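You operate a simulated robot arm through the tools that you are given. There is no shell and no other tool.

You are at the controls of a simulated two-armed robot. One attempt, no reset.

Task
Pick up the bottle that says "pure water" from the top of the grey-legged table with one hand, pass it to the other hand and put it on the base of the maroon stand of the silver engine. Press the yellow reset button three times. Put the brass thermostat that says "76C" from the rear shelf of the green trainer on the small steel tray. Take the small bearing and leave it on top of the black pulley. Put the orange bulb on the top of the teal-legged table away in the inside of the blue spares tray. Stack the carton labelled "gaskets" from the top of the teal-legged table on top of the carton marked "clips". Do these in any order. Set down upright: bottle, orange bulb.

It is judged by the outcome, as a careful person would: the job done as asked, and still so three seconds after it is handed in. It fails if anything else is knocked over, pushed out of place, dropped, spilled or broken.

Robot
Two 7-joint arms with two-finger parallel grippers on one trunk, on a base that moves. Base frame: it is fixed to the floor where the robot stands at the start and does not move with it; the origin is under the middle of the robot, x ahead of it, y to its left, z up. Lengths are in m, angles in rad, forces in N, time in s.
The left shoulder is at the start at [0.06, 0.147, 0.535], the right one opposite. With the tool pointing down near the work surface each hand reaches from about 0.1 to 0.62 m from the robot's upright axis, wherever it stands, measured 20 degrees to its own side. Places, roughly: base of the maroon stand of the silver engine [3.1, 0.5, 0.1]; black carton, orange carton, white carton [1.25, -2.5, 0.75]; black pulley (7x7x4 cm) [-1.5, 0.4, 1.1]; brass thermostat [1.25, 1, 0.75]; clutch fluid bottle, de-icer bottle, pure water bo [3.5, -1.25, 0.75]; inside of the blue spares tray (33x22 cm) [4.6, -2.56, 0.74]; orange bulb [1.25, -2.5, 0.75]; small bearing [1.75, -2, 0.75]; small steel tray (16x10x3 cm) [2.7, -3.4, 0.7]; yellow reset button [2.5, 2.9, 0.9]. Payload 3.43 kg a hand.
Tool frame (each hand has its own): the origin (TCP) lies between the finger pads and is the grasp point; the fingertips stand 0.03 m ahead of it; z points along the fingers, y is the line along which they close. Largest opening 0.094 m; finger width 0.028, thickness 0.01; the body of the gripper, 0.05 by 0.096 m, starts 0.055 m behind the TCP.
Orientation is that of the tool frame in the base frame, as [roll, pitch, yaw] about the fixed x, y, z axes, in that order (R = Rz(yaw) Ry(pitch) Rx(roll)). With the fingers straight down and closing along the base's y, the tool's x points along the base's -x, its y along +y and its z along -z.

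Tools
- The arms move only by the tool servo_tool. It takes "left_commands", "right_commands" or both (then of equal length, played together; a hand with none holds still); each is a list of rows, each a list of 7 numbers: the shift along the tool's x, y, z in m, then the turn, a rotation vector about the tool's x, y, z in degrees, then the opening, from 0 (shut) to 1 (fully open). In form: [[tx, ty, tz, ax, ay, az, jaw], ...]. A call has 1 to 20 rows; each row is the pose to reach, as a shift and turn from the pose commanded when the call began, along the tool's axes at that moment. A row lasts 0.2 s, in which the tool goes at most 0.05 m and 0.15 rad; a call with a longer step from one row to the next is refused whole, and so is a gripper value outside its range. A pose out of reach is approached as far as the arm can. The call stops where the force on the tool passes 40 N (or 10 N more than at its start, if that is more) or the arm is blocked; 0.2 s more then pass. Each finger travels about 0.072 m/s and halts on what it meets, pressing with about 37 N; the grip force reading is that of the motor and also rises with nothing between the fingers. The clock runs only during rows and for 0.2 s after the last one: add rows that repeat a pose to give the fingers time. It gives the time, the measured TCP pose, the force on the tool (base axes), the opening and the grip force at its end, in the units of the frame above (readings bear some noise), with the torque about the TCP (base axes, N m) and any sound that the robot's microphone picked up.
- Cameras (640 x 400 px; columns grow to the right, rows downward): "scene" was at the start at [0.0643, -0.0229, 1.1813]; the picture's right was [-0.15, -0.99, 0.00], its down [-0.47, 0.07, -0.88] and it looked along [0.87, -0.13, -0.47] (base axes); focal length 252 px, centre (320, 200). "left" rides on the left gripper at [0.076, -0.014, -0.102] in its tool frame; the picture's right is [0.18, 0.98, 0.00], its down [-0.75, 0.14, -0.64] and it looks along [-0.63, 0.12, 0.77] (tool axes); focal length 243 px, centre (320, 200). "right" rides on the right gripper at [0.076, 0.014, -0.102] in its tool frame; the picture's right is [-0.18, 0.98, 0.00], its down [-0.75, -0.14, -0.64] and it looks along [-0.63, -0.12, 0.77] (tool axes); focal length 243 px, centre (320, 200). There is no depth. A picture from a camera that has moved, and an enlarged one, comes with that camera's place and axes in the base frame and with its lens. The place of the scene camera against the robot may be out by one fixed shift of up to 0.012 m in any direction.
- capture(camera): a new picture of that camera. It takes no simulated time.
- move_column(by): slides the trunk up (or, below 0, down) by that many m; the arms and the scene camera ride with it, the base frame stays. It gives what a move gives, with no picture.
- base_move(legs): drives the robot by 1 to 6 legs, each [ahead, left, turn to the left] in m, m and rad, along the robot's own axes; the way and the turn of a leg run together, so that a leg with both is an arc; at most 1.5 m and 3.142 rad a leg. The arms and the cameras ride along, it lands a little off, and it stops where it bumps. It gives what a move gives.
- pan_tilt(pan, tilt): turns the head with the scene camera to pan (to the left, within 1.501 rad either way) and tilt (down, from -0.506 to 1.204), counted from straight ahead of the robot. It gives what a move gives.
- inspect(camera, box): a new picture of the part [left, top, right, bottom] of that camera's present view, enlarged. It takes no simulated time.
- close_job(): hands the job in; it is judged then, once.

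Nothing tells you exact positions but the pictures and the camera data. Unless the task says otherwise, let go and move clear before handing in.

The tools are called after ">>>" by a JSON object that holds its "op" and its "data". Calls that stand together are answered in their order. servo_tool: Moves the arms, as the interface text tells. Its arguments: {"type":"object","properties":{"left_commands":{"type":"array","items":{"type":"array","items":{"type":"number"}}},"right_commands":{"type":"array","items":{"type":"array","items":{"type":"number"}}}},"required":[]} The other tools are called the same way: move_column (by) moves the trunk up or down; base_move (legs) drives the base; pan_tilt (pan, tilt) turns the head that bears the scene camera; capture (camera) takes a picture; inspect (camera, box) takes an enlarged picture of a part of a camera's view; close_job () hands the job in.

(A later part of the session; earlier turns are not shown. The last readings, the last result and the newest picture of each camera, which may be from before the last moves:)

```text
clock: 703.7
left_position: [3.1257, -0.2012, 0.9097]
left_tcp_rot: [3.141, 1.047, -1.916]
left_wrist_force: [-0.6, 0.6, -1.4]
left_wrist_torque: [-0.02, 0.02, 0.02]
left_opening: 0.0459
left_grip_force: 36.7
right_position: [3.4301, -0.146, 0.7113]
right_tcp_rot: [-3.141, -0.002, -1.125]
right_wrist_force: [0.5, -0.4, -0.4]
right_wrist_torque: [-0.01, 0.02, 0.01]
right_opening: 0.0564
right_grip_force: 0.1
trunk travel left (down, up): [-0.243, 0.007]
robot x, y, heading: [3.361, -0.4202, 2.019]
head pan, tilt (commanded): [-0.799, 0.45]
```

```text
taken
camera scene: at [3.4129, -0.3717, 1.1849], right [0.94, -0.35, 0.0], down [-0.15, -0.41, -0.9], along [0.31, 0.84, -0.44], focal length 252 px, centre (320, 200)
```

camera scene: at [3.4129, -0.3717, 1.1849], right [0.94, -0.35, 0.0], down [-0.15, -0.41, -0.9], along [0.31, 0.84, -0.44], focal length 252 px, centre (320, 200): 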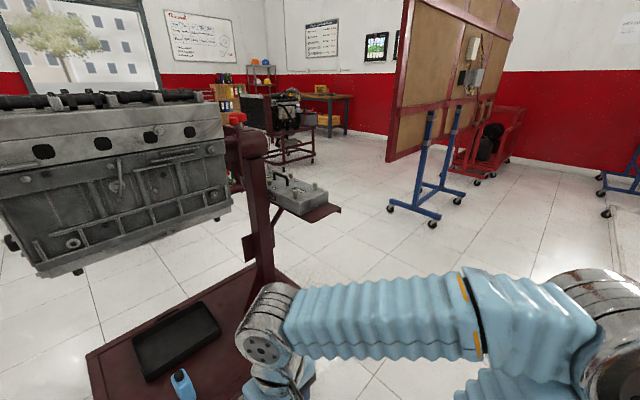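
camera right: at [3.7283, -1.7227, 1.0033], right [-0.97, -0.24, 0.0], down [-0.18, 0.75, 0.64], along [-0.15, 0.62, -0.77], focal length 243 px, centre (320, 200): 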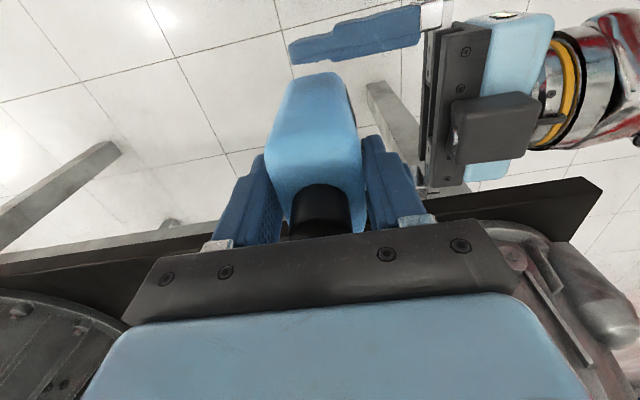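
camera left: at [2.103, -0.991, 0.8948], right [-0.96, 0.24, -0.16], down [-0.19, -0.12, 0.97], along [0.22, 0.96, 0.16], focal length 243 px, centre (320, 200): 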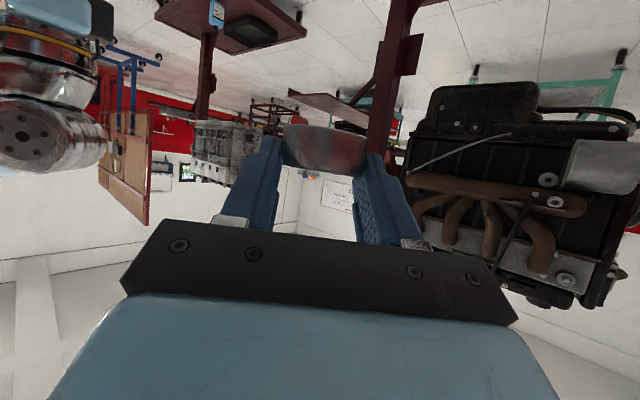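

The lane ahead is clear. I'll strafe on east past the end of the grey table, then turn to face west for the narrow passage.

>>> {"op": "base_move", "data": {"legs": [[0, -1.42, 0], [0, 0, 1.555]]}}

>>> {"op": "servo_tool", "data": {"left_commands": [[0.0095, -0.01, -0.0075, 0, 0, 0, 0], [0.019, -0.02, -0.015, 0, 0, 0, 0], [0.0285, -0.03, -0.0225, 0, 0, 0, 0], [0.0285, -0.03, -0.0225, 0, 0, 0, 0]]}}

>>> {"op": "pan_tilt", "data": {"pan": -0.6, "tilt": 0.55}}

>>> {"op": "capture", "data": {"camera": "scene"}}

```text
clock: 714.6
left_position: [4.4254, -0.0412, 0.9081]
left_tcp_rot: [3.141, 1.046, -0.366]
left_wrist_force: [-0.9, -0.1, -1.7]
left_wrist_torque: [-0.01, -0.05, -0.01]
left_opening: 0.0455
left_grip_force: 36.3
right_position: [4.3755, 0.2635, 0.7099]
right_tcp_rot: [3.141, -0.002, 0.426]
right_wrist_force: [-0.4, 0.1, 0.1]
right_wrist_torque: [-0.01, 0.0, -0.03]
right_opening: 0.0563
right_grip_force: 0.1
trunk travel left (down, up): [-0.243, 0.007]
robot x, y, heading: [4.6496, 0.1909, -2.717]
head pan, tilt (commanded): [-0.799, 0.45]
```

```text
clock: 715.6
left_position: [4.4683, -0.0256, 0.8957]
left_tcp_rot: [3.139, 1.046, -0.367]
left_wrist_force: [-0.4, -0.3, -1.5]
left_wrist_torque: [-0.02, -0.03, -0.01]
left_opening: 0.0455
left_grip_force: 37.1
right_position: [4.3758, 0.2633, 0.7106]
right_tcp_rot: [3.14, -0.003, 0.426]
right_wrist_force: [0.5, -0.4, 0.2]
right_wrist_torque: [0.0, -0.02, -0.02]
right_opening: 0.0565
right_grip_force: 0.1
trunk travel left (down, up): [-0.243, 0.007]
robot x, y, heading: [4.6502, 0.1914, -2.717]
head pan, tilt (commanded): [-0.799, 0.45]
```

```text
clock: 716.3
left_position: [4.4681, -0.0258, 0.8954]
left_tcp_rot: [3.14, 1.046, -0.368]
left_wrist_force: [0.0, -0.2, -1.3]
left_wrist_torque: [-0.01, -0.02, 0.0]
left_opening: 0.0459
left_grip_force: 37.2
right_position: [4.3756, 0.2625, 0.7107]
right_tcp_rot: [3.14, -0.001, 0.426]
right_wrist_force: [-0.7, 0.3, -0.5]
right_wrist_torque: [-0.03, -0.04, -0.01]
right_opening: 0.0564
right_grip_force: 0.0
trunk travel left (down, up): [-0.243, 0.007]
robot x, y, heading: [4.6498, 0.1928, -2.716]
head pan, tilt (commanded): [-0.6, 0.55]
```

```text
taken
camera scene: at [4.5934, 0.2108, 1.1759], right [0.17, 0.98, 0.0], down [0.51, -0.09, -0.85], along [-0.84, 0.15, -0.52], focal length 252 px, centre (320, 200)
```

scene: 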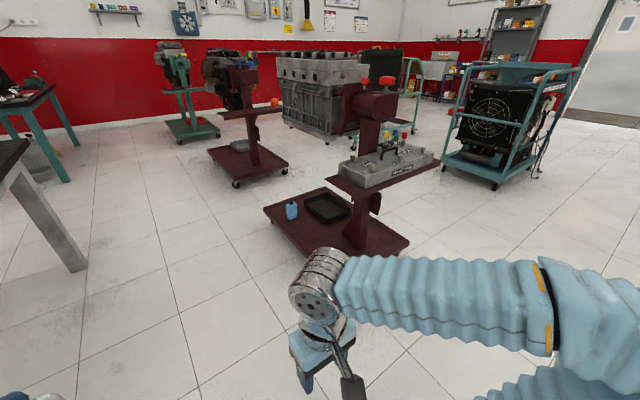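

Facing west now, with the passage to the north on my right. I'll move to the middle of the passage and strafe right through it.

>>> {"op": "base_move", "data": {"legs": [[0.18, 0, 0], [0, -1.0, 0]]}}

>>> {"op": "pan_tilt", "data": {"pan": -0.3, "tilt": 0.8}}

>>> {"op": "capture", "data": {"camera": "scene"}}

```text
clock: 722.7
left_position: [3.8903, 0.8246, 0.8955]
left_tcp_rot: [3.141, 1.043, -0.377]
left_wrist_force: [0.0, -0.2, -1.3]
left_wrist_torque: [0.0, -0.02, 0.01]
left_opening: 0.0457
left_grip_force: 37.1
right_position: [3.8021, 1.1135, 0.7113]
right_tcp_rot: [3.139, 0.001, 0.414]
right_wrist_force: [0.1, 0.1, 0.5]
right_wrist_torque: [0.0, 0.03, -0.03]
right_opening: 0.0565
right_grip_force: 0.1
trunk travel left (down, up): [-0.243, 0.007]
robot x, y, heading: [4.0735, 1.04, -2.731]
head pan, tilt (commanded): [-0.6, 0.55]
```

```text
clock: 723.5
left_position: [3.8911, 0.8233, 0.896]
left_tcp_rot: [3.139, 1.045, -0.377]
left_wrist_force: [0.7, -0.5, -1.2]
left_wrist_torque: [0.01, 0.01, -0.02]
left_opening: 0.0457
left_grip_force: 37.3
right_position: [3.8011, 1.114, 0.7106]
right_tcp_rot: [3.14, 0.0, 0.415]
right_wrist_force: [-0.8, -0.3, 0.1]
right_wrist_torque: [0.01, -0.02, 0.01]
right_opening: 0.0563
right_grip_force: 0.1
trunk travel left (down, up): [-0.243, 0.007]
robot x, y, heading: [4.0788, 1.0419, -2.729]
head pan, tilt (commanded): [-0.3, 0.799]
```

```text
taken
camera scene: at [4.027, 1.0331, 1.1545], right [-0.11, 0.99, 0.0], down [0.71, 0.08, -0.7], along [-0.69, -0.08, -0.72], focal length 252 px, centre (320, 200)
```

scene: 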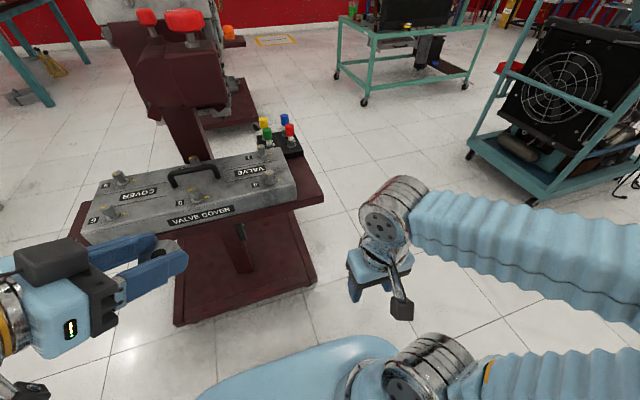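

Clear by about 15 cm on the shelf side. Continuing north through the passage.

>>> {"op": "base_move", "data": {"legs": [[0, -0.95, 0.02], [0.5, 0, 0]]}}

>>> {"op": "pan_tilt", "data": {"pan": 0.0, "tilt": 0.4}}

>>> {"op": "capture", "data": {"camera": "scene"}}

>>> {"op": "capture", "data": {"camera": "left"}}

```text
clock: 730.9
left_position: [3.0554, 1.467, 0.8958]
left_tcp_rot: [3.139, 1.045, -0.354]
left_wrist_force: [-0.1, -0.1, -1.6]
left_wrist_torque: [-0.01, -0.04, -0.03]
left_opening: 0.0454
left_grip_force: 36.8
right_position: [2.9614, 1.7551, 0.7097]
right_tcp_rot: [3.14, -0.001, 0.439]
right_wrist_force: [-0.8, -0.6, -0.5]
right_wrist_torque: [0.01, -0.02, 0.0]
right_opening: 0.0564
right_grip_force: 0.0
trunk travel left (down, up): [-0.243, 0.007]
robot x, y, heading: [3.2327, 1.6852, -2.704]
head pan, tilt (commanded): [-0.3, 0.799]
```

```text
clock: 731.8
left_position: [3.0559, 1.4669, 0.8946]
left_tcp_rot: [3.14, 1.045, -0.355]
left_wrist_force: [-0.8, 1.1, -1.9]
left_wrist_torque: [-0.06, -0.03, -0.01]
left_opening: 0.0457
left_grip_force: 36.6
right_position: [2.9601, 1.7556, 0.7107]
right_tcp_rot: [3.14, 0.0, 0.438]
right_wrist_force: [-0.5, -0.3, 0.0]
right_wrist_torque: [0.01, 0.02, 0.0]
right_opening: 0.0566
right_grip_force: 0.0
trunk travel left (down, up): [-0.243, 0.007]
robot x, y, heading: [3.2381, 1.6872, -2.7]
head pan, tilt (commanded): [0.0, 0.4]
```

```text
taken
camera scene: at [3.1828, 1.651, 1.1895], right [-0.42, 0.91, 0.0], down [0.35, 0.16, -0.92], along [-0.83, -0.39, -0.39], focal length 252 px, centre (320, 200)
```

scene: 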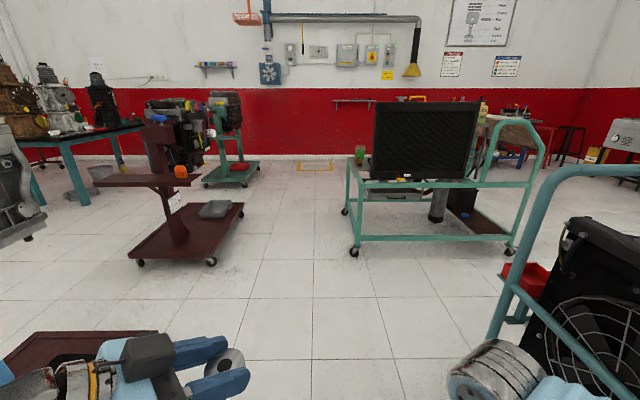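

```text
taken
camera left: at [3.1807, 1.4359, 0.8814], right [-0.25, -0.95, -0.16], down [0.12, -0.19, 0.97], along [-0.96, 0.23, 0.16], focal length 243 px, centre (320, 200)
```

left: 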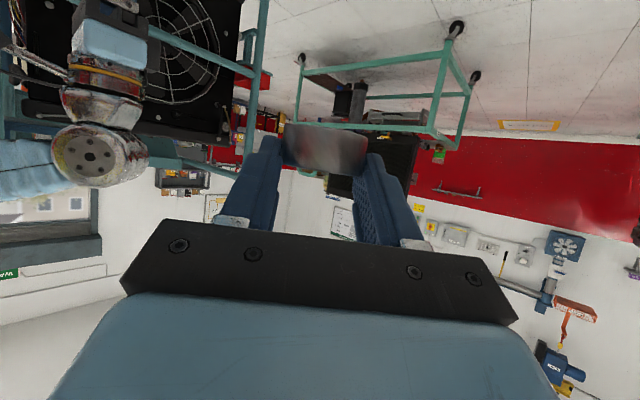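

I'm through the passage and facing west along the corridor. I'll drive forward, easing left to its centre line.

>>> {"op": "base_move", "data": {"legs": [[0.5, 0.05, 0], [1.0, 0.23, 0], [1.2, 0, 0]]}}

>>> {"op": "pan_tilt", "data": {"pan": 0.0, "tilt": 0.3}}

>>> {"op": "capture", "data": {"camera": "scene"}}

>>> {"op": "capture", "data": {"camera": "left"}}

```text
clock: 745.4
left_position: [0.736, 0.0504, 0.8956]
left_tcp_rot: [3.14, 1.046, -0.344]
left_wrist_force: [-0.8, 0.2, -1.8]
left_wrist_torque: [0.01, -0.04, 0.02]
left_opening: 0.0459
left_grip_force: 36.4
right_position: [0.6388, 0.3371, 0.7112]
right_tcp_rot: [3.14, 0.001, 0.449]
right_wrist_force: [0.0, 0.4, 0.1]
right_wrist_torque: [0.0, 0.02, -0.01]
right_opening: 0.0565
right_grip_force: 0.0
trunk travel left (down, up): [-0.243, 0.007]
robot x, y, heading: [0.9095, 0.2725, -2.696]
head pan, tilt (commanded): [0.0, 0.4]
```

```text
clock: 746.0
left_position: [0.7374, 0.0498, 0.8952]
left_tcp_rot: [3.141, 1.044, -0.343]
left_wrist_force: [0.5, -0.3, -2.3]
left_wrist_torque: [0.02, -0.02, 0.02]
left_opening: 0.0457
left_grip_force: 37.0
right_position: [0.639, 0.3371, 0.7101]
right_tcp_rot: [3.139, 0.001, 0.449]
right_wrist_force: [-0.1, 0.4, 0.4]
right_wrist_torque: [-0.06, 0.0, -0.01]
right_opening: 0.0563
right_grip_force: 0.1
trunk travel left (down, up): [-0.243, 0.007]
robot x, y, heading: [0.9098, 0.2743, -2.695]
head pan, tilt (commanded): [0.0, 0.3]
```

```text
taken
camera scene: at [0.8616, 0.2351, 1.1988], right [-0.43, 0.9, 0.0], down [0.27, 0.13, -0.96], along [-0.86, -0.41, -0.3], focal length 252 px, centre (320, 200)
```

scene: 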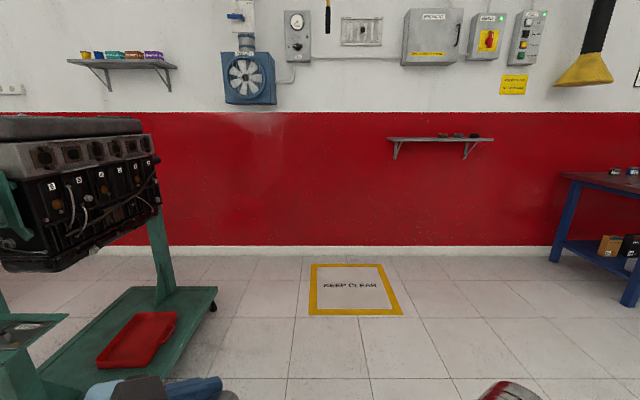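

```text
taken
camera left: at [0.8626, 0.0204, 0.8814], right [-0.24, -0.96, -0.16], down [0.12, -0.19, 0.97], along [-0.96, 0.22, 0.16], focal length 243 px, centre (320, 200)
```

left: 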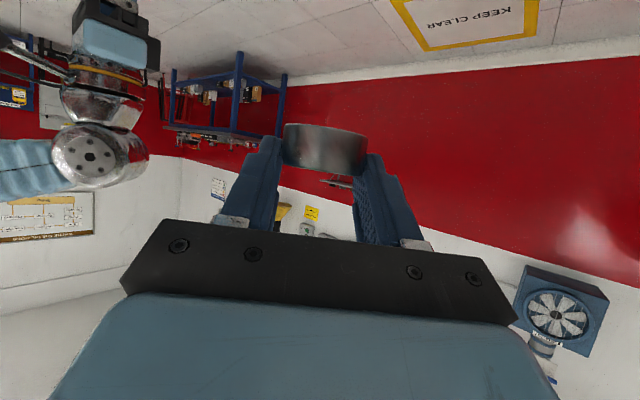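

The wall shelf ahead carries a few small items. I'll zoom to find the black pulley.

>>> {"op": "inspect", "data": {"camera": "scene", "box": [380, 110, 500, 165]}}

```text
5.33 times, centred on (440, 138) of scene
camera zoom: at [0.8616, 0.2351, 1.1988], right [-0.43, 0.9, 0.0], down [0.27, 0.13, -0.96], along [-0.86, -0.41, -0.3], focal length 1344 px, centre (-320, 533)
```

zoom: 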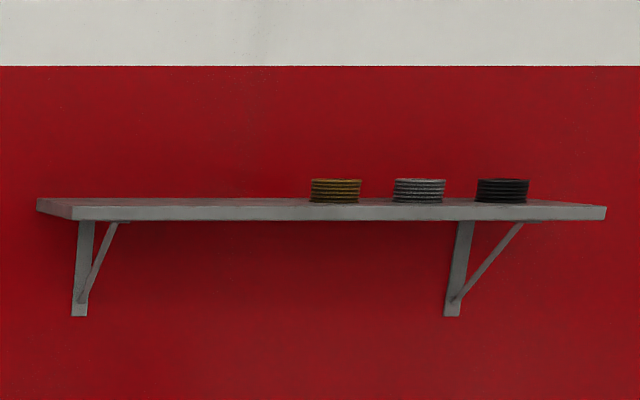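

The black pulley is the right-hand one on the wall shelf, near (-1.5, 0.45, 1.1). I'll drive forward and strafe right to face it.

>>> {"op": "base_move", "data": {"legs": [[1.1, 0, -0.015], [0, -1.0, 0], [0, -0.28, 0]]}}

>>> {"op": "pan_tilt", "data": {"pan": 0.0, "tilt": 0.2}}

>>> {"op": "capture", "data": {"camera": "scene"}}

>>> {"op": "inspect", "data": {"camera": "scene", "box": [240, 120, 440, 230]}}

```text
clock: 758.0
left_position: [-0.79, 0.7486, 0.8956]
left_tcp_rot: [3.14, 1.046, -0.358]
left_wrist_force: [0.2, -0.3, -1.3]
left_wrist_torque: [0.01, -0.04, 0.0]
left_opening: 0.0456
left_grip_force: 36.8
right_position: [-0.8836, 1.0372, 0.711]
right_tcp_rot: [3.14, 0.0, 0.433]
right_wrist_force: [-0.1, -0.5, 0.4]
right_wrist_torque: [-0.05, 0.04, 0.03]
right_opening: 0.0562
right_grip_force: 0.1
trunk travel left (down, up): [-0.243, 0.007]
robot x, y, heading: [-0.6106, 0.9697, -2.708]
head pan, tilt (commanded): [0.0, 0.3]
```

```text
clock: 758.6
left_position: [-0.7913, 0.7484, 0.895]
left_tcp_rot: [3.141, 1.044, -0.357]
left_wrist_force: [0.4, 0.1, -2.7]
left_wrist_torque: [-0.02, 0.01, 0.0]
left_opening: 0.0456
left_grip_force: 37.4
right_position: [-0.8841, 1.0366, 0.7112]
right_tcp_rot: [3.141, -0.001, 0.432]
right_wrist_force: [-0.1, 0.0, 0.7]
right_wrist_torque: [-0.02, -0.01, 0.0]
right_opening: 0.0565
right_grip_force: 0.2
trunk travel left (down, up): [-0.243, 0.007]
robot x, y, heading: [-0.61, 0.967, -2.707]
head pan, tilt (commanded): [0.0, 0.201]
```

```text
taken
camera scene: at [-0.6629, 0.9318, 1.2081], right [-0.42, 0.91, 0.0], down [0.18, 0.08, -0.98], along [-0.89, -0.41, -0.2], focal length 252 px, centre (320, 200)
```

scene: 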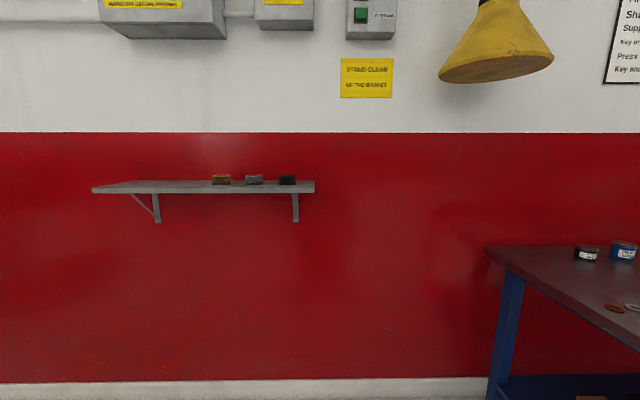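

```text
3.20 times, centred on (340, 175) of scene
camera zoom: at [-0.6629, 0.9318, 1.2081], right [-0.42, 0.91, 0.0], down [0.18, 0.08, -0.98], along [-0.89, -0.41, -0.2], focal length 806 px, centre (256, 280)
```

zoom: 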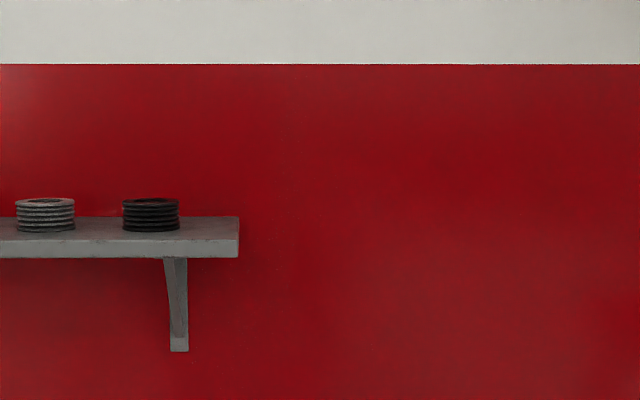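

The black pulley is at about (-1.437, 0.441), its top at z ≈ 1.115. I'll raise the bearing to about 1.18 m here first, then approach.

>>> {"op": "servo_tool", "data": {"left_commands": [[-0.0173, 0, -0.01, 0, 0, 0, 0], [-0.0346, 0, -0.02, 0, 0, 0, 0], [-0.0519, 0, -0.03, 0, 0, 0, 0], [-0.0692, 0, -0.04, 0, 0, 0, 0], [-0.0866, 0, -0.05, 0, 0, 0, 0], [-0.1039, 0, -0.06, 0, 0, 0, 0], [-0.1212, 0, -0.07, 0, 0, 0, 0], [-0.1385, 0, -0.08, 0, 0, 0, 0], [-0.1558, 0, -0.09, 0, 0, 0, 0], [-0.1731, 0, -0.1, 0, 0, 0, 0], [-0.1904, 0, -0.11, 0, 0, 0, 0], [-0.2077, 0, -0.12, 0, 0, 0, 0], [-0.225, 0, -0.13, 0, 0, 0, 0], [-0.2424, 0, -0.14, 0, 0, 0, 0], [-0.251, 0, -0.145, 0, 0, 0, 0]]}}

>>> {"op": "capture", "data": {"camera": "left"}}

>>> {"op": "capture", "data": {"camera": "scene"}}

```text
clock: 761.8
left_position: [-0.7913, 0.7489, 1.1854]
left_tcp_rot: [-3.141, 1.046, -0.357]
left_wrist_force: [0.1, -0.3, -2.0]
left_wrist_torque: [-0.02, -0.03, 0.0]
left_opening: 0.046
left_grip_force: 36.9
right_position: [-0.8842, 1.0368, 0.7111]
right_tcp_rot: [3.139, -0.001, 0.432]
right_wrist_force: [0.2, 0.2, -0.1]
right_wrist_torque: [0.0, 0.02, 0.01]
right_opening: 0.0565
right_grip_force: 0.1
trunk travel left (down, up): [-0.243, 0.007]
robot x, y, heading: [-0.6093, 0.9637, -2.707]
head pan, tilt (commanded): [0.0, 0.201]
```

```text
taken
camera left: at [-0.6659, 0.7175, 1.1713], right [-0.26, -0.95, -0.16], down [0.12, -0.19, 0.97], along [-0.96, 0.23, 0.16], focal length 243 px, centre (320, 200)
```

left: 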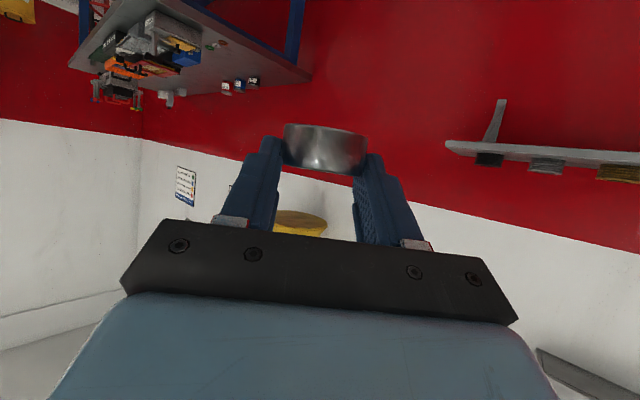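

```text
taken
camera scene: at [-0.663, 0.9317, 1.2081], right [-0.42, 0.91, 0.0], down [0.18, 0.08, -0.98], along [-0.89, -0.41, -0.2], focal length 252 px, centre (320, 200)
```

scene: 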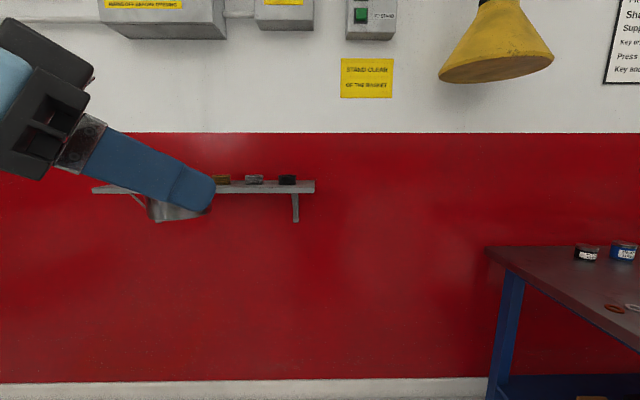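

The bearing is up and level. I'll drive 0.55 m forward toward the shelf with the hand held high, then look again.

>>> {"op": "base_move", "data": {"legs": [[0.55, 0, 0]]}}

>>> {"op": "capture", "data": {"camera": "left"}}

>>> {"op": "pan_tilt", "data": {"pan": 0.3, "tilt": 0.2}}

>>> {"op": "capture", "data": {"camera": "scene"}}

```text
clock: 765.0
left_position: [-1.2873, 0.516, 1.1854]
left_tcp_rot: [3.141, 1.046, -0.351]
left_wrist_force: [0.1, 0.5, -1.4]
left_wrist_torque: [-0.04, -0.06, -0.01]
left_opening: 0.0457
left_grip_force: 37.3
right_position: [-1.3827, 0.8032, 0.7104]
right_tcp_rot: [3.14, 0.0, 0.438]
right_wrist_force: [-0.2, -1.3, -0.2]
right_wrist_torque: [-0.03, 0.01, 0.04]
right_opening: 0.0564
right_grip_force: 0.1
trunk travel left (down, up): [-0.243, 0.007]
robot x, y, heading: [-1.1079, 0.7373, -2.705]
head pan, tilt (commanded): [0.0, 0.201]
```

```text
taken
camera left: at [-1.1619, 0.4854, 1.1712], right [-0.25, -0.95, -0.16], down [0.12, -0.19, 0.97], along [-0.96, 0.23, 0.16], focal length 243 px, centre (320, 200)
```

left: 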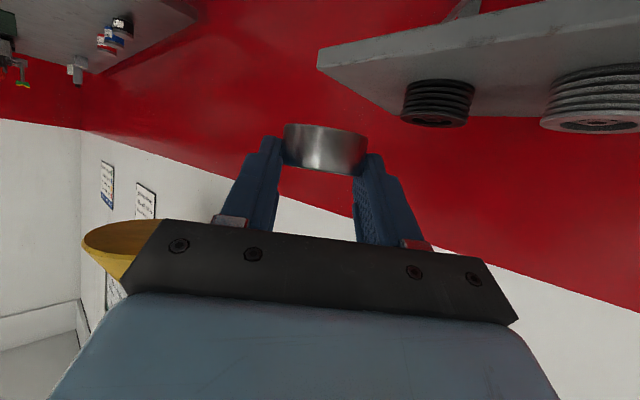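

```text
clock: 765.8
left_position: [-1.2869, 0.5163, 1.1848]
left_tcp_rot: [3.14, 1.045, -0.351]
left_wrist_force: [-0.8, 0.3, -1.4]
left_wrist_torque: [-0.03, -0.04, -0.02]
left_opening: 0.046
left_grip_force: 37.0
right_position: [-1.3836, 0.8036, 0.7109]
right_tcp_rot: [3.141, -0.001, 0.441]
right_wrist_force: [0.2, 0.4, -0.7]
right_wrist_torque: [0.0, -0.01, -0.03]
right_opening: 0.0564
right_grip_force: 0.1
trunk travel left (down, up): [-0.243, 0.007]
robot x, y, heading: [-1.1073, 0.7367, -2.703]
head pan, tilt (commanded): [0.3, 0.201]
```

```text
taken
camera scene: at [-1.1451, 0.6764, 1.2081], right [-0.67, 0.74, 0.0], down [0.15, 0.13, -0.98], along [-0.72, -0.66, -0.2], focal length 252 px, centre (320, 200)
```

scene: 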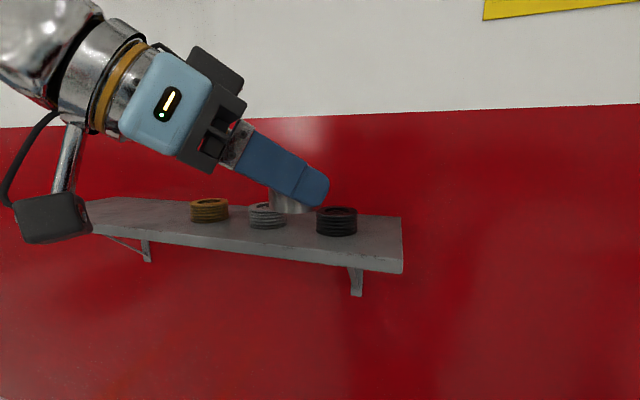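

I'm close now: the bearing is high and the black pulley is just ahead on the shelf. I'll zoom with both cameras to fix the pulley's top centre.

>>> {"op": "inspect", "data": {"camera": "left", "box": [370, 60, 510, 150]}}

>>> {"op": "inspect", "data": {"camera": "scene", "box": [230, 150, 410, 270]}}

```text
4.44 times, centred on (440, 105) of left
camera zoom: at [-1.162, 0.4854, 1.1712], right [-0.25, -0.95, -0.16], down [0.12, -0.19, 0.97], along [-0.96, 0.23, 0.16], focal length 1078 px, centre (-213, 622)
```

zoom: 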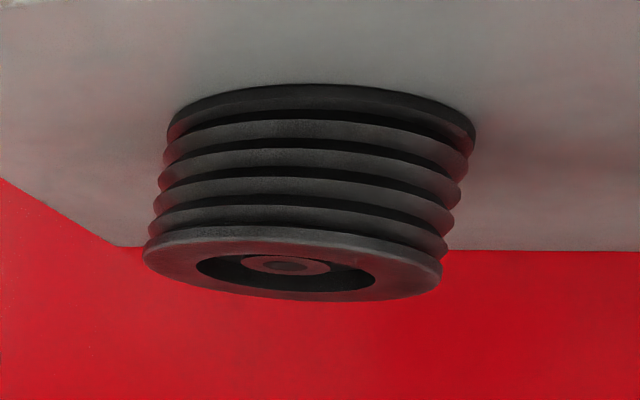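

```text
3.33 times, centred on (320, 210) of scene
camera zoom: at [-1.1451, 0.6764, 1.2081], right [-0.67, 0.74, 0.0], down [0.15, 0.13, -0.98], along [-0.72, -0.66, -0.2], focal length 840 px, centre (320, 167)
```

zoom: 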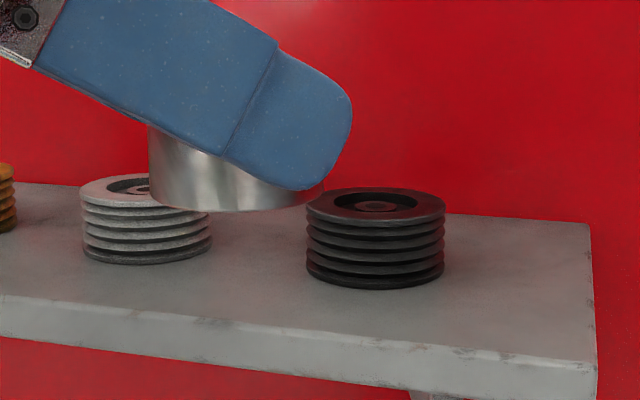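

The pulley's top centre is about (-1.442, 0.446, 1.113). I'll edge 8 cm closer so the arm isn't at full stretch, then bring the bearing over it.

>>> {"op": "base_move", "data": {"legs": [[0.08, 0, 0]]}}

>>> {"op": "inspect", "data": {"camera": "left", "box": [260, 40, 480, 200]}}

>>> {"op": "inspect", "data": {"camera": "scene", "box": [230, 150, 410, 270]}}

```text
clock: 766.8
left_position: [-1.3586, 0.4814, 1.1849]
left_tcp_rot: [3.14, 1.046, -0.351]
left_wrist_force: [-0.7, 0.3, -0.8]
left_wrist_torque: [0.01, 0.01, 0.03]
left_opening: 0.0457
left_grip_force: 37.1
right_position: [-1.4556, 0.7685, 0.7108]
right_tcp_rot: [3.138, 0.0, 0.44]
right_wrist_force: [0.0, 0.0, 0.9]
right_wrist_torque: [-0.02, 0.01, -0.01]
right_opening: 0.0564
right_grip_force: 0.0
trunk travel left (down, up): [-0.243, 0.007]
robot x, y, heading: [-1.1794, 0.7026, -2.698]
head pan, tilt (commanded): [0.3, 0.201]
```

```text
2.50 times, centred on (370, 120) of left
camera zoom: at [-1.2343, 0.4515, 1.1712], right [-0.25, -0.95, -0.16], down [0.12, -0.19, 0.97], along [-0.96, 0.23, 0.16], focal length 606 px, centre (195, 400)
```

zoom: 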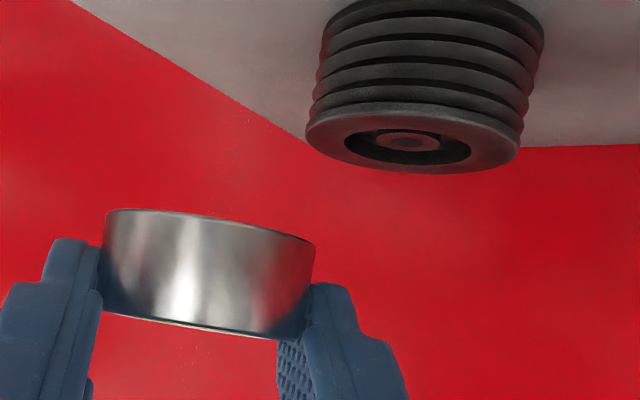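

```text
3.33 times, centred on (320, 210) of scene
camera zoom: at [-1.2173, 0.6425, 1.2081], right [-0.67, 0.74, 0.0], down [0.15, 0.13, -0.98], along [-0.72, -0.66, -0.2], focal length 840 px, centre (320, 167)
```

zoom: 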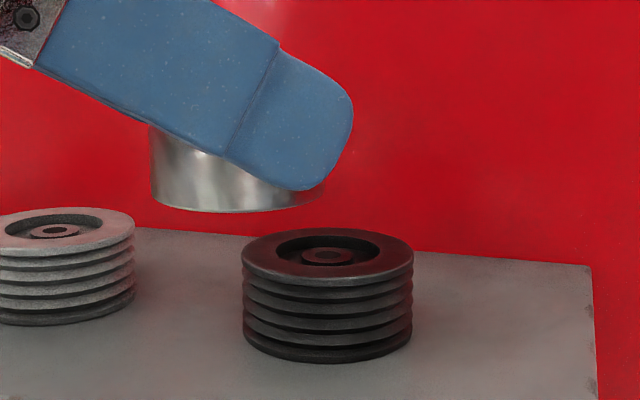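

Both cameras agree: pulley top centre (-1.446, 0.444, 1.111). I'll move the bearing over it, lowering slightly to 2.5 cm clearance.

>>> {"op": "servo_tool", "data": {"left_commands": [[-0.002, 0.011, 0.009, 0, 0, 0, 0], [-0.005, 0.022, 0.018, 0, 0, 0, 0], [-0.007, 0.033, 0.027, 0, 0, 0, 0], [-0.01, 0.044, 0.036, 0, 0, 0, 0], [-0.012, 0.055, 0.046, 0, 0, 0, 0], [-0.0143, 0.0654, 0.0547, 0, 0, 0, 0], [-0.0143, 0.0654, 0.0547, 0, 0, 0, 0]]}}

>>> {"op": "inspect", "data": {"camera": "left", "box": [220, 20, 440, 200]}}

>>> {"op": "inspect", "data": {"camera": "scene", "box": [230, 150, 410, 270]}}

```text
clock: 768.4
left_position: [-1.4336, 0.4392, 1.1707]
left_tcp_rot: [-3.142, 1.045, -0.351]
left_wrist_force: [-0.2, 0.0, -2.1]
left_wrist_torque: [-0.01, 0.0, -0.03]
left_opening: 0.0457
left_grip_force: 36.8
right_position: [-1.4559, 0.7679, 0.7107]
right_tcp_rot: [3.139, 0.001, 0.441]
right_wrist_force: [-0.3, -0.2, 0.1]
right_wrist_torque: [0.0, 0.04, 0.01]
right_opening: 0.0565
right_grip_force: 0.0
trunk travel left (down, up): [-0.243, 0.007]
robot x, y, heading: [-1.1759, 0.6976, -2.704]
head pan, tilt (commanded): [0.3, 0.201]
```

```text
2.22 times, centred on (330, 110) of left
camera zoom: at [-1.3088, 0.4087, 1.1564], right [-0.25, -0.95, -0.16], down [0.12, -0.19, 0.97], along [-0.96, 0.23, 0.16], focal length 539 px, centre (298, 400)
```

zoom: 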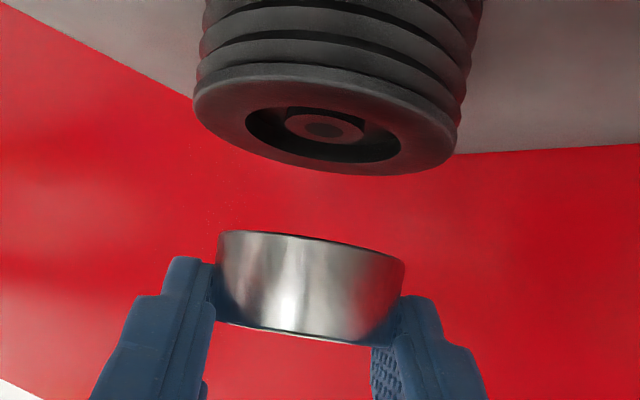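

```text
3.33 times, centred on (320, 210) of scene
camera zoom: at [-1.2176, 0.6423, 1.2081], right [-0.67, 0.74, 0.0], down [0.15, 0.13, -0.98], along [-0.72, -0.66, -0.2], focal length 840 px, centre (320, 167)
```

zoom: 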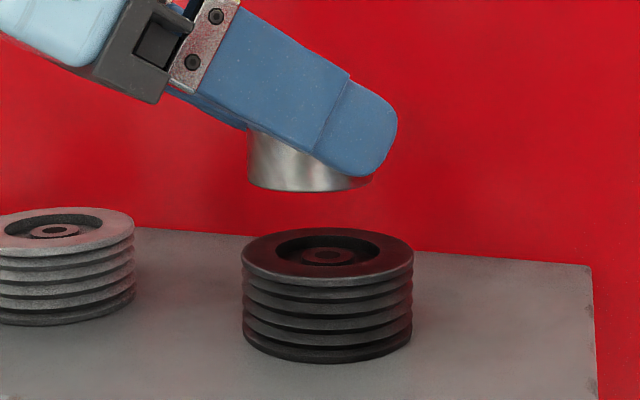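

Aligned within a few millimetres. I'll make a 3–4 mm correction and lower to just above the pulley.

>>> {"op": "servo_tool", "data": {"left_commands": [[-0.0013, -0.0028, 0.0022, 0, 0, 0, 0], [0.003, -0.0028, 0.0047, 0, 0, 0, 0], [0.0073, -0.0028, 0.0072, 0, 0, 0, 0], [0.0117, -0.0028, 0.0097, 0, 0, 0, 0], [0.016, -0.0028, 0.0122, 0, 0, 0, 0], [0.016, -0.0028, 0.0122, 0, 0, 0, 0]]}}

>>> {"op": "inspect", "data": {"camera": "left", "box": [220, 20, 440, 200]}}

>>> {"op": "inspect", "data": {"camera": "scene", "box": [260, 170, 380, 260]}}

```text
clock: 769.8
left_position: [-1.4348, 0.4417, 1.151]
left_tcp_rot: [3.14, 1.045, -0.352]
left_wrist_force: [0.1, -0.3, -1.8]
left_wrist_torque: [-0.01, 0.0, -0.01]
left_opening: 0.0456
left_grip_force: 37.3
right_position: [-1.4553, 0.7692, 0.711]
right_tcp_rot: [3.14, 0.0, 0.438]
right_wrist_force: [-0.7, -0.5, 0.1]
right_wrist_torque: [-0.01, 0.03, -0.01]
right_opening: 0.0563
right_grip_force: 0.1
trunk travel left (down, up): [-0.243, 0.007]
robot x, y, heading: [-1.1809, 0.6995, -2.702]
head pan, tilt (commanded): [0.3, 0.201]
```

```text
2.22 times, centred on (330, 110) of left
camera zoom: at [-1.3095, 0.4123, 1.136], right [-0.25, -0.95, -0.16], down [0.12, -0.19, 0.97], along [-0.96, 0.23, 0.16], focal length 539 px, centre (298, 400)
```

zoom: 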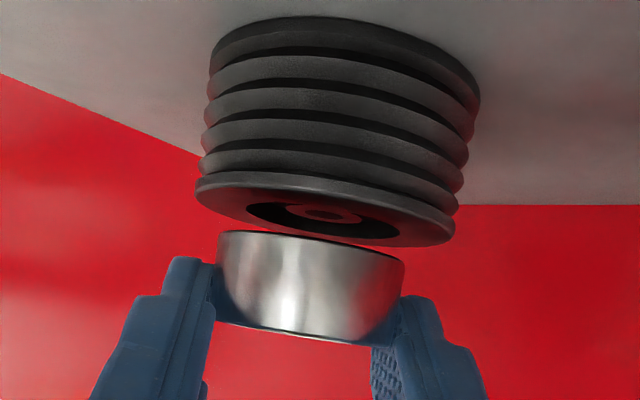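

```text
4.44 times, centred on (320, 215) of scene
camera zoom: at [-1.2176, 0.6424, 1.2081], right [-0.67, 0.74, 0.0], down [0.15, 0.13, -0.98], along [-0.72, -0.66, -0.2], focal length 1120 px, centre (320, 133)
```

zoom: 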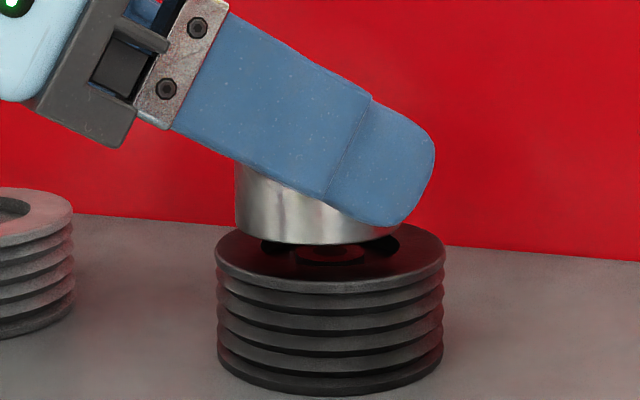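

Eight millimetres to go and nearly concentric. Lowering in small steps until contact.

>>> {"op": "servo_tool", "data": {"left_commands": [[0.0017, -0.001, 0.002, 0, 0, 0, 0], [0.0035, -0.001, 0.003, 0, 0, 0, 0], [0.0043, -0.001, 0.0035, 0, 0, 0, 0]]}}

>>> {"op": "servo_tool", "data": {"left_commands": [[0.0009, 0, 0.0005, 0, 0, 0, 0], [0.0017, 0, 0.001, 0, 0, 0, 0]]}}

>>> {"op": "inspect", "data": {"camera": "scene", "box": [260, 170, 380, 260]}}

```text
clock: 770.6
left_position: [-1.4358, 0.4444, 1.1448]
left_tcp_rot: [3.139, 1.044, -0.352]
left_wrist_force: [-0.3, -0.6, -2.6]
left_wrist_torque: [-0.03, -0.02, 0.03]
left_opening: 0.0458
left_grip_force: 37.2
right_position: [-1.455, 0.7678, 0.71]
right_tcp_rot: [3.141, 0.001, 0.439]
right_wrist_force: [-0.2, 0.2, -0.4]
right_wrist_torque: [0.01, 0.03, -0.01]
right_opening: 0.0567
right_grip_force: 0.1
trunk travel left (down, up): [-0.243, 0.007]
robot x, y, heading: [-1.1788, 0.7003, -2.708]
head pan, tilt (commanded): [0.3, 0.201]
```

```text
clock: 771.2
left_position: [-1.4355, 0.4447, 1.1426]
left_tcp_rot: [-3.141, 1.045, -0.352]
left_wrist_force: [0.9, -0.1, -2.3]
left_wrist_torque: [0.01, 0.01, 0.0]
left_opening: 0.0459
left_grip_force: 37.0
right_position: [-1.4538, 0.7687, 0.7101]
right_tcp_rot: [3.14, 0.0, 0.44]
right_wrist_force: [-0.6, 0.6, -0.5]
right_wrist_torque: [-0.02, 0.0, 0.01]
right_opening: 0.0563
right_grip_force: 0.1
trunk travel left (down, up): [-0.243, 0.007]
robot x, y, heading: [-1.1794, 0.7028, -2.699]
head pan, tilt (commanded): [0.3, 0.201]
```

```text
4.44 times, centred on (320, 215) of scene
camera zoom: at [-1.2176, 0.6424, 1.2081], right [-0.67, 0.74, 0.0], down [0.15, 0.13, -0.98], along [-0.72, -0.66, -0.2], focal length 1120 px, centre (320, 133)
```

zoom: 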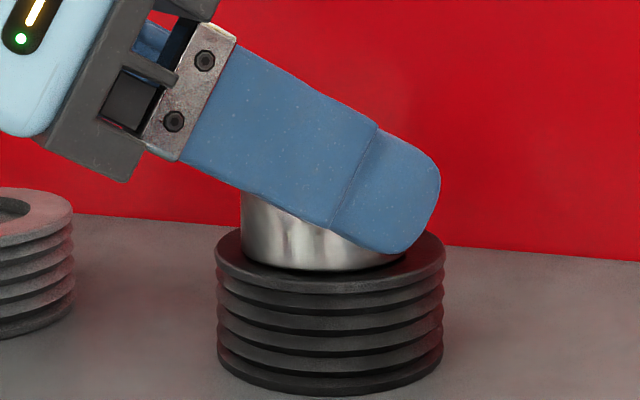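

Almost touching, now about 2 mm off centre at most. Continuing millimetre by millimetre.

>>> {"op": "servo_tool", "data": {"left_commands": [[0.0009, -0.0005, 0.001, 0, 0, 0, 0], [0.0017, -0.0005, 0.0015, 0, 0, 0, 0]]}}

>>> {"op": "servo_tool", "data": {"left_commands": [[0.0009, 0, 0.0005, 0, 0, 0, 0], [0.0017, 0, 0.001, 0, 0, 0, 0]]}}

>>> {"op": "inspect", "data": {"camera": "scene", "box": [260, 170, 380, 260]}}

```text
clock: 771.8
left_position: [-1.4361, 0.4456, 1.1417]
left_tcp_rot: [3.138, 1.05, -0.353]
left_wrist_force: [-3.8, -2.9, 17.5]
left_wrist_torque: [0.0, 0.02, 0.03]
left_opening: 0.0456
left_grip_force: 37.3
right_position: [-1.4556, 0.7687, 0.7128]
right_tcp_rot: [3.14, 0.0, 0.441]
right_wrist_force: [-0.1, -0.1, -0.2]
right_wrist_torque: [0.02, 0.02, 0.02]
right_opening: 0.0563
right_grip_force: 0.1
trunk travel left (down, up): [-0.243, 0.007]
robot x, y, heading: [-1.1817, 0.7047, -2.708]
head pan, tilt (commanded): [0.3, 0.201]
```

```text
clock: 772.4
left_position: [-1.4353, 0.4444, 1.1393]
left_tcp_rot: [3.137, 1.049, -0.352]
left_wrist_force: [-3.9, -7.2, 29.9]
left_wrist_torque: [-0.04, 0.44, 0.09]
left_opening: 0.046
left_grip_force: 36.9
right_position: [-1.455, 0.7684, 0.7122]
right_tcp_rot: [-3.141, 0.001, 0.439]
right_wrist_force: [0.0, -0.8, 0.5]
right_wrist_torque: [0.0, 0.0, 0.01]
right_opening: 0.0565
right_grip_force: 0.0
trunk travel left (down, up): [-0.243, 0.007]
robot x, y, heading: [-1.1791, 0.7018, -2.705]
head pan, tilt (commanded): [0.3, 0.201]
```

```text
4.44 times, centred on (320, 215) of scene
camera zoom: at [-1.2172, 0.6425, 1.2083], right [-0.67, 0.74, 0.0], down [0.15, 0.13, -0.98], along [-0.72, -0.66, -0.2], focal length 1120 px, centre (320, 133)
```

zoom: 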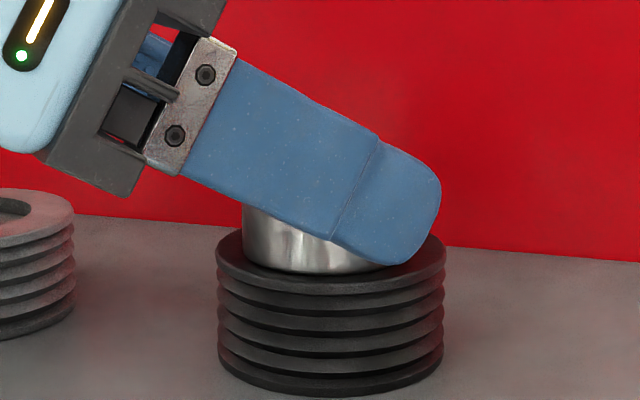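

The bearing rests on the pulley. I'll ease off by about 1.5 mm and open the jaw gently.

>>> {"op": "servo_tool", "data": {"left_commands": [[-0.0009, 0, -0.0005, 0, 0, 0, 0], [-0.0015, 0, -0.0009, 0, 0, 0, 0]]}}

>>> {"op": "servo_tool", "data": {"left_commands": [[0, 0, 0, 0, 0, 0, 0.5], [0, 0, 0, 0, 0, 0, 0.52], [0, 0, 0, 0, 0, 0, 0.55], [0, 0, 0, 0, 0, 0, 0.6], [0, 0, 0, 0, 0, 0, 0.65]]}}

>>> {"op": "inspect", "data": {"camera": "scene", "box": [260, 170, 380, 260]}}

>>> {"op": "inspect", "data": {"camera": "left", "box": [220, 20, 440, 200]}}

```text
clock: 773.0
left_position: [-1.4347, 0.4453, 1.1397]
left_tcp_rot: [3.14, 1.046, -0.351]
left_wrist_force: [-2.3, -4.0, 19.1]
left_wrist_torque: [0.1, 0.55, 0.11]
left_opening: 0.0456
left_grip_force: 37.1
right_position: [-1.4539, 0.7689, 0.7114]
right_tcp_rot: [-3.142, 0.0, 0.441]
right_wrist_force: [-0.1, -0.2, -0.5]
right_wrist_torque: [0.0, -0.01, 0.04]
right_opening: 0.0565
right_grip_force: 0.1
trunk travel left (down, up): [-0.243, 0.007]
robot x, y, heading: [-1.1805, 0.7037, -2.704]
head pan, tilt (commanded): [0.3, 0.201]
```

```text
clock: 774.2
left_position: [-1.4361, 0.4445, 1.1385]
left_tcp_rot: [3.141, 1.043, -0.353]
left_wrist_force: [-0.2, 1.3, -0.7]
left_wrist_torque: [0.0, 0.0, 0.01]
left_opening: 0.061
left_grip_force: 0.0
right_position: [-1.4553, 0.7699, 0.7103]
right_tcp_rot: [3.141, 0.0, 0.44]
right_wrist_force: [0.0, 0.5, -0.1]
right_wrist_torque: [0.02, -0.01, 0.0]
right_opening: 0.0562
right_grip_force: 0.0
trunk travel left (down, up): [-0.243, 0.007]
robot x, y, heading: [-1.1772, 0.6998, -2.704]
head pan, tilt (commanded): [0.3, 0.201]
```

```text
4.44 times, centred on (320, 215) of scene
camera zoom: at [-1.2175, 0.6425, 1.208], right [-0.67, 0.74, 0.0], down [0.15, 0.13, -0.98], along [-0.72, -0.66, -0.2], focal length 1120 px, centre (320, 133)
```

zoom: 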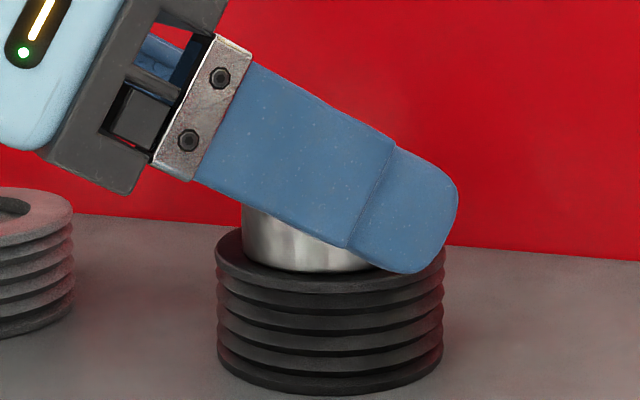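

```text
2.22 times, centred on (330, 110) of left
camera zoom: at [-1.3105, 0.414, 1.1259], right [-0.25, -0.95, -0.16], down [0.12, -0.19, 0.97], along [-0.96, 0.23, 0.16], focal length 539 px, centre (298, 400)
```

zoom: 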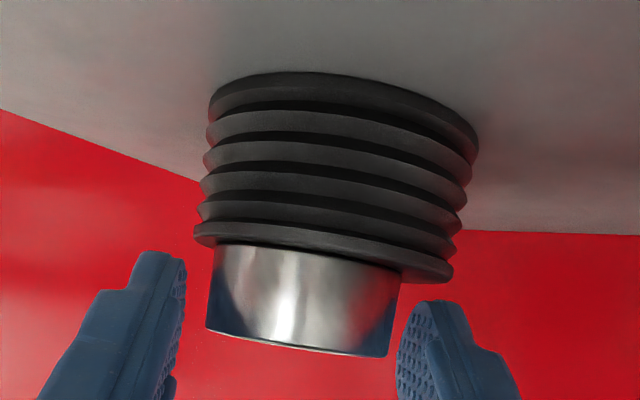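

The bearing stands flat on top of the pulley. I'll open a little wider and withdraw backward and up along the tool axis.

>>> {"op": "servo_tool", "data": {"left_commands": [[0, 0, 0, 0, 0, 0, 0.72], [0, 0, 0, 0, 0, 0, 0.8], [0, 0, 0, 0, 0, 0, 0.85], [0, 0, -0.01, 0, 0, 0, 0.85], [0, 0, -0.025, 0, 0, 0, 0.85], [0, 0, -0.045, 0, 0, 0, 0.85], [0.005, 0, -0.07, 0, 0, 0, 0.85], [0.015, 0, -0.1, 0, 0, 0, 0.85]]}}

>>> {"op": "inspect", "data": {"camera": "scene", "box": [240, 150, 400, 270]}}

>>> {"op": "inspect", "data": {"camera": "left", "box": [220, 20, 440, 200]}}

```text
clock: 776.0
left_position: [-1.3464, 0.4122, 1.1774]
left_tcp_rot: [3.139, 1.046, -0.352]
left_wrist_force: [0.7, 0.4, -0.5]
left_wrist_torque: [-0.02, 0.0, -0.02]
left_opening: 0.0797
left_grip_force: 0.0
right_position: [-1.456, 0.7692, 0.7115]
right_tcp_rot: [3.14, 0.002, 0.44]
right_wrist_force: [-0.9, 0.0, -0.2]
right_wrist_torque: [0.0, -0.03, 0.02]
right_opening: 0.0565
right_grip_force: 0.1
trunk travel left (down, up): [-0.243, 0.007]
robot x, y, heading: [-1.178, 0.7018, -2.699]
head pan, tilt (commanded): [0.3, 0.201]
```

```text
3.33 times, centred on (320, 210) of scene
camera zoom: at [-1.2177, 0.6425, 1.2081], right [-0.67, 0.74, 0.0], down [0.15, 0.13, -0.98], along [-0.72, -0.66, -0.2], focal length 840 px, centre (320, 167)
```

zoom: 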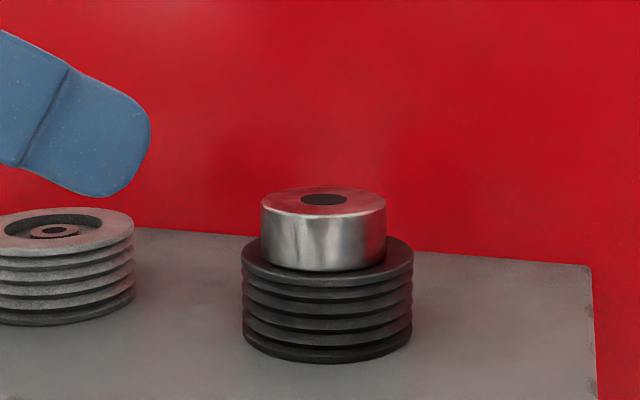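

```text
2.22 times, centred on (330, 110) of left
camera zoom: at [-1.2207, 0.3815, 1.1643], right [-0.25, -0.95, -0.16], down [0.12, -0.19, 0.97], along [-0.96, 0.23, 0.16], focal length 539 px, centre (298, 400)
```

zoom: 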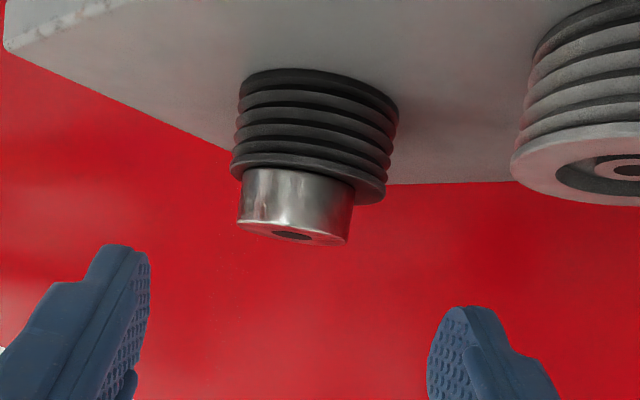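

The bearing sits flat and well centred on the black pulley. I'll back the robot away from the shelf and take a final look.

>>> {"op": "base_move", "data": {"legs": [[-0.5, 0, 0]]}}

>>> {"op": "servo_tool", "data": {"left_commands": [[0.0346, 0, 0.02, 0, 0, 0, 0.6], [0.0692, 0, 0.04, 0, 0, 0, 0.6], [0.1039, 0, 0.06, 0, 0, 0, 0.6], [0.1385, 0, 0.08, 0, 0, 0, 0.6], [0.1731, 0, 0.1, 0, 0, 0, 0.6], [0.2077, 0, 0.12, 0, 0, 0, 0.6]]}}

>>> {"op": "pan_tilt", "data": {"pan": 0.1, "tilt": 0.2}}

>>> {"op": "capture", "data": {"camera": "scene"}}

>>> {"op": "inspect", "data": {"camera": "scene", "box": [260, 140, 380, 230]}}

```text
clock: 779.0
left_position: [-0.8984, 0.6228, 1.1782]
left_tcp_rot: [3.14, 1.045, -0.355]
left_wrist_force: [-0.6, -0.3, 0.2]
left_wrist_torque: [0.0, 0.03, 0.02]
left_opening: 0.0802
left_grip_force: 0.1
right_position: [-1.0072, 0.98, 0.7098]
right_tcp_rot: [3.139, 0.0, 0.437]
right_wrist_force: [-0.4, -0.2, -0.4]
right_wrist_torque: [-0.02, 0.02, -0.02]
right_opening: 0.0566
right_grip_force: 0.0
trunk travel left (down, up): [-0.243, 0.007]
robot x, y, heading: [-0.7293, 0.9132, -2.706]
head pan, tilt (commanded): [0.3, 0.201]
```

```text
clock: 780.4
left_position: [-0.9003, 0.6218, 0.9376]
left_tcp_rot: [3.139, 1.045, -0.353]
left_wrist_force: [0.7, -0.2, 0.5]
left_wrist_torque: [0.04, -0.01, 0.01]
left_opening: 0.0564
left_grip_force: 0.0
right_position: [-1.0072, 0.9795, 0.7117]
right_tcp_rot: [3.139, 0.0, 0.438]
right_wrist_force: [-1.1, 0.4, 0.0]
right_wrist_torque: [0.01, 0.02, -0.01]
right_opening: 0.0565
right_grip_force: 0.1
trunk travel left (down, up): [-0.243, 0.007]
robot x, y, heading: [-0.7336, 0.9102, -2.7]
head pan, tilt (commanded): [0.3, 0.201]
```

```text
clock: 781.1
left_position: [-0.8998, 0.6225, 0.9388]
left_tcp_rot: [3.139, 1.046, -0.355]
left_wrist_force: [0.5, -0.1, 0.1]
left_wrist_torque: [-0.01, -0.02, -0.01]
left_opening: 0.0562
left_grip_force: 0.0
right_position: [-1.0074, 0.9802, 0.7121]
right_tcp_rot: [3.138, 0.001, 0.438]
right_wrist_force: [-0.7, 0.5, 1.2]
right_wrist_torque: [0.0, 0.01, 0.01]
right_opening: 0.0563
right_grip_force: 0.1
trunk travel left (down, up): [-0.243, 0.007]
robot x, y, heading: [-0.7316, 0.9156, -2.703]
head pan, tilt (commanded): [0.099, 0.201]
```

```text
taken
camera scene: at [-0.7802, 0.8675, 1.2081], right [-0.51, 0.86, 0.0], down [0.17, 0.1, -0.98], along [-0.84, -0.5, -0.2], focal length 252 px, centre (320, 200)
```

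scene: 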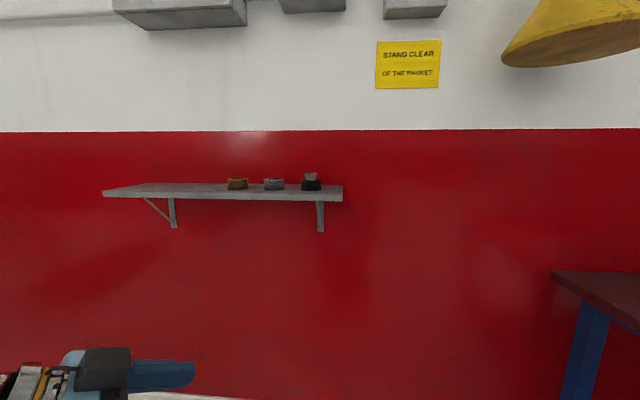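

```text
4.44 times, centred on (320, 185) of scene
camera zoom: at [-0.7802, 0.8675, 1.2081], right [-0.51, 0.86, 0.0], down [0.17, 0.1, -0.98], along [-0.84, -0.5, -0.2], focal length 1120 px, centre (320, 267)
```

zoom: 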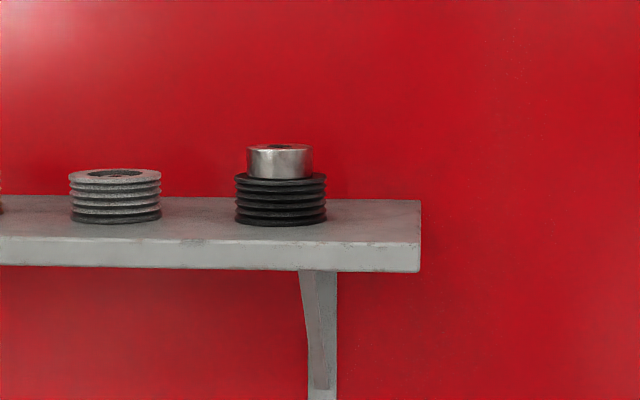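

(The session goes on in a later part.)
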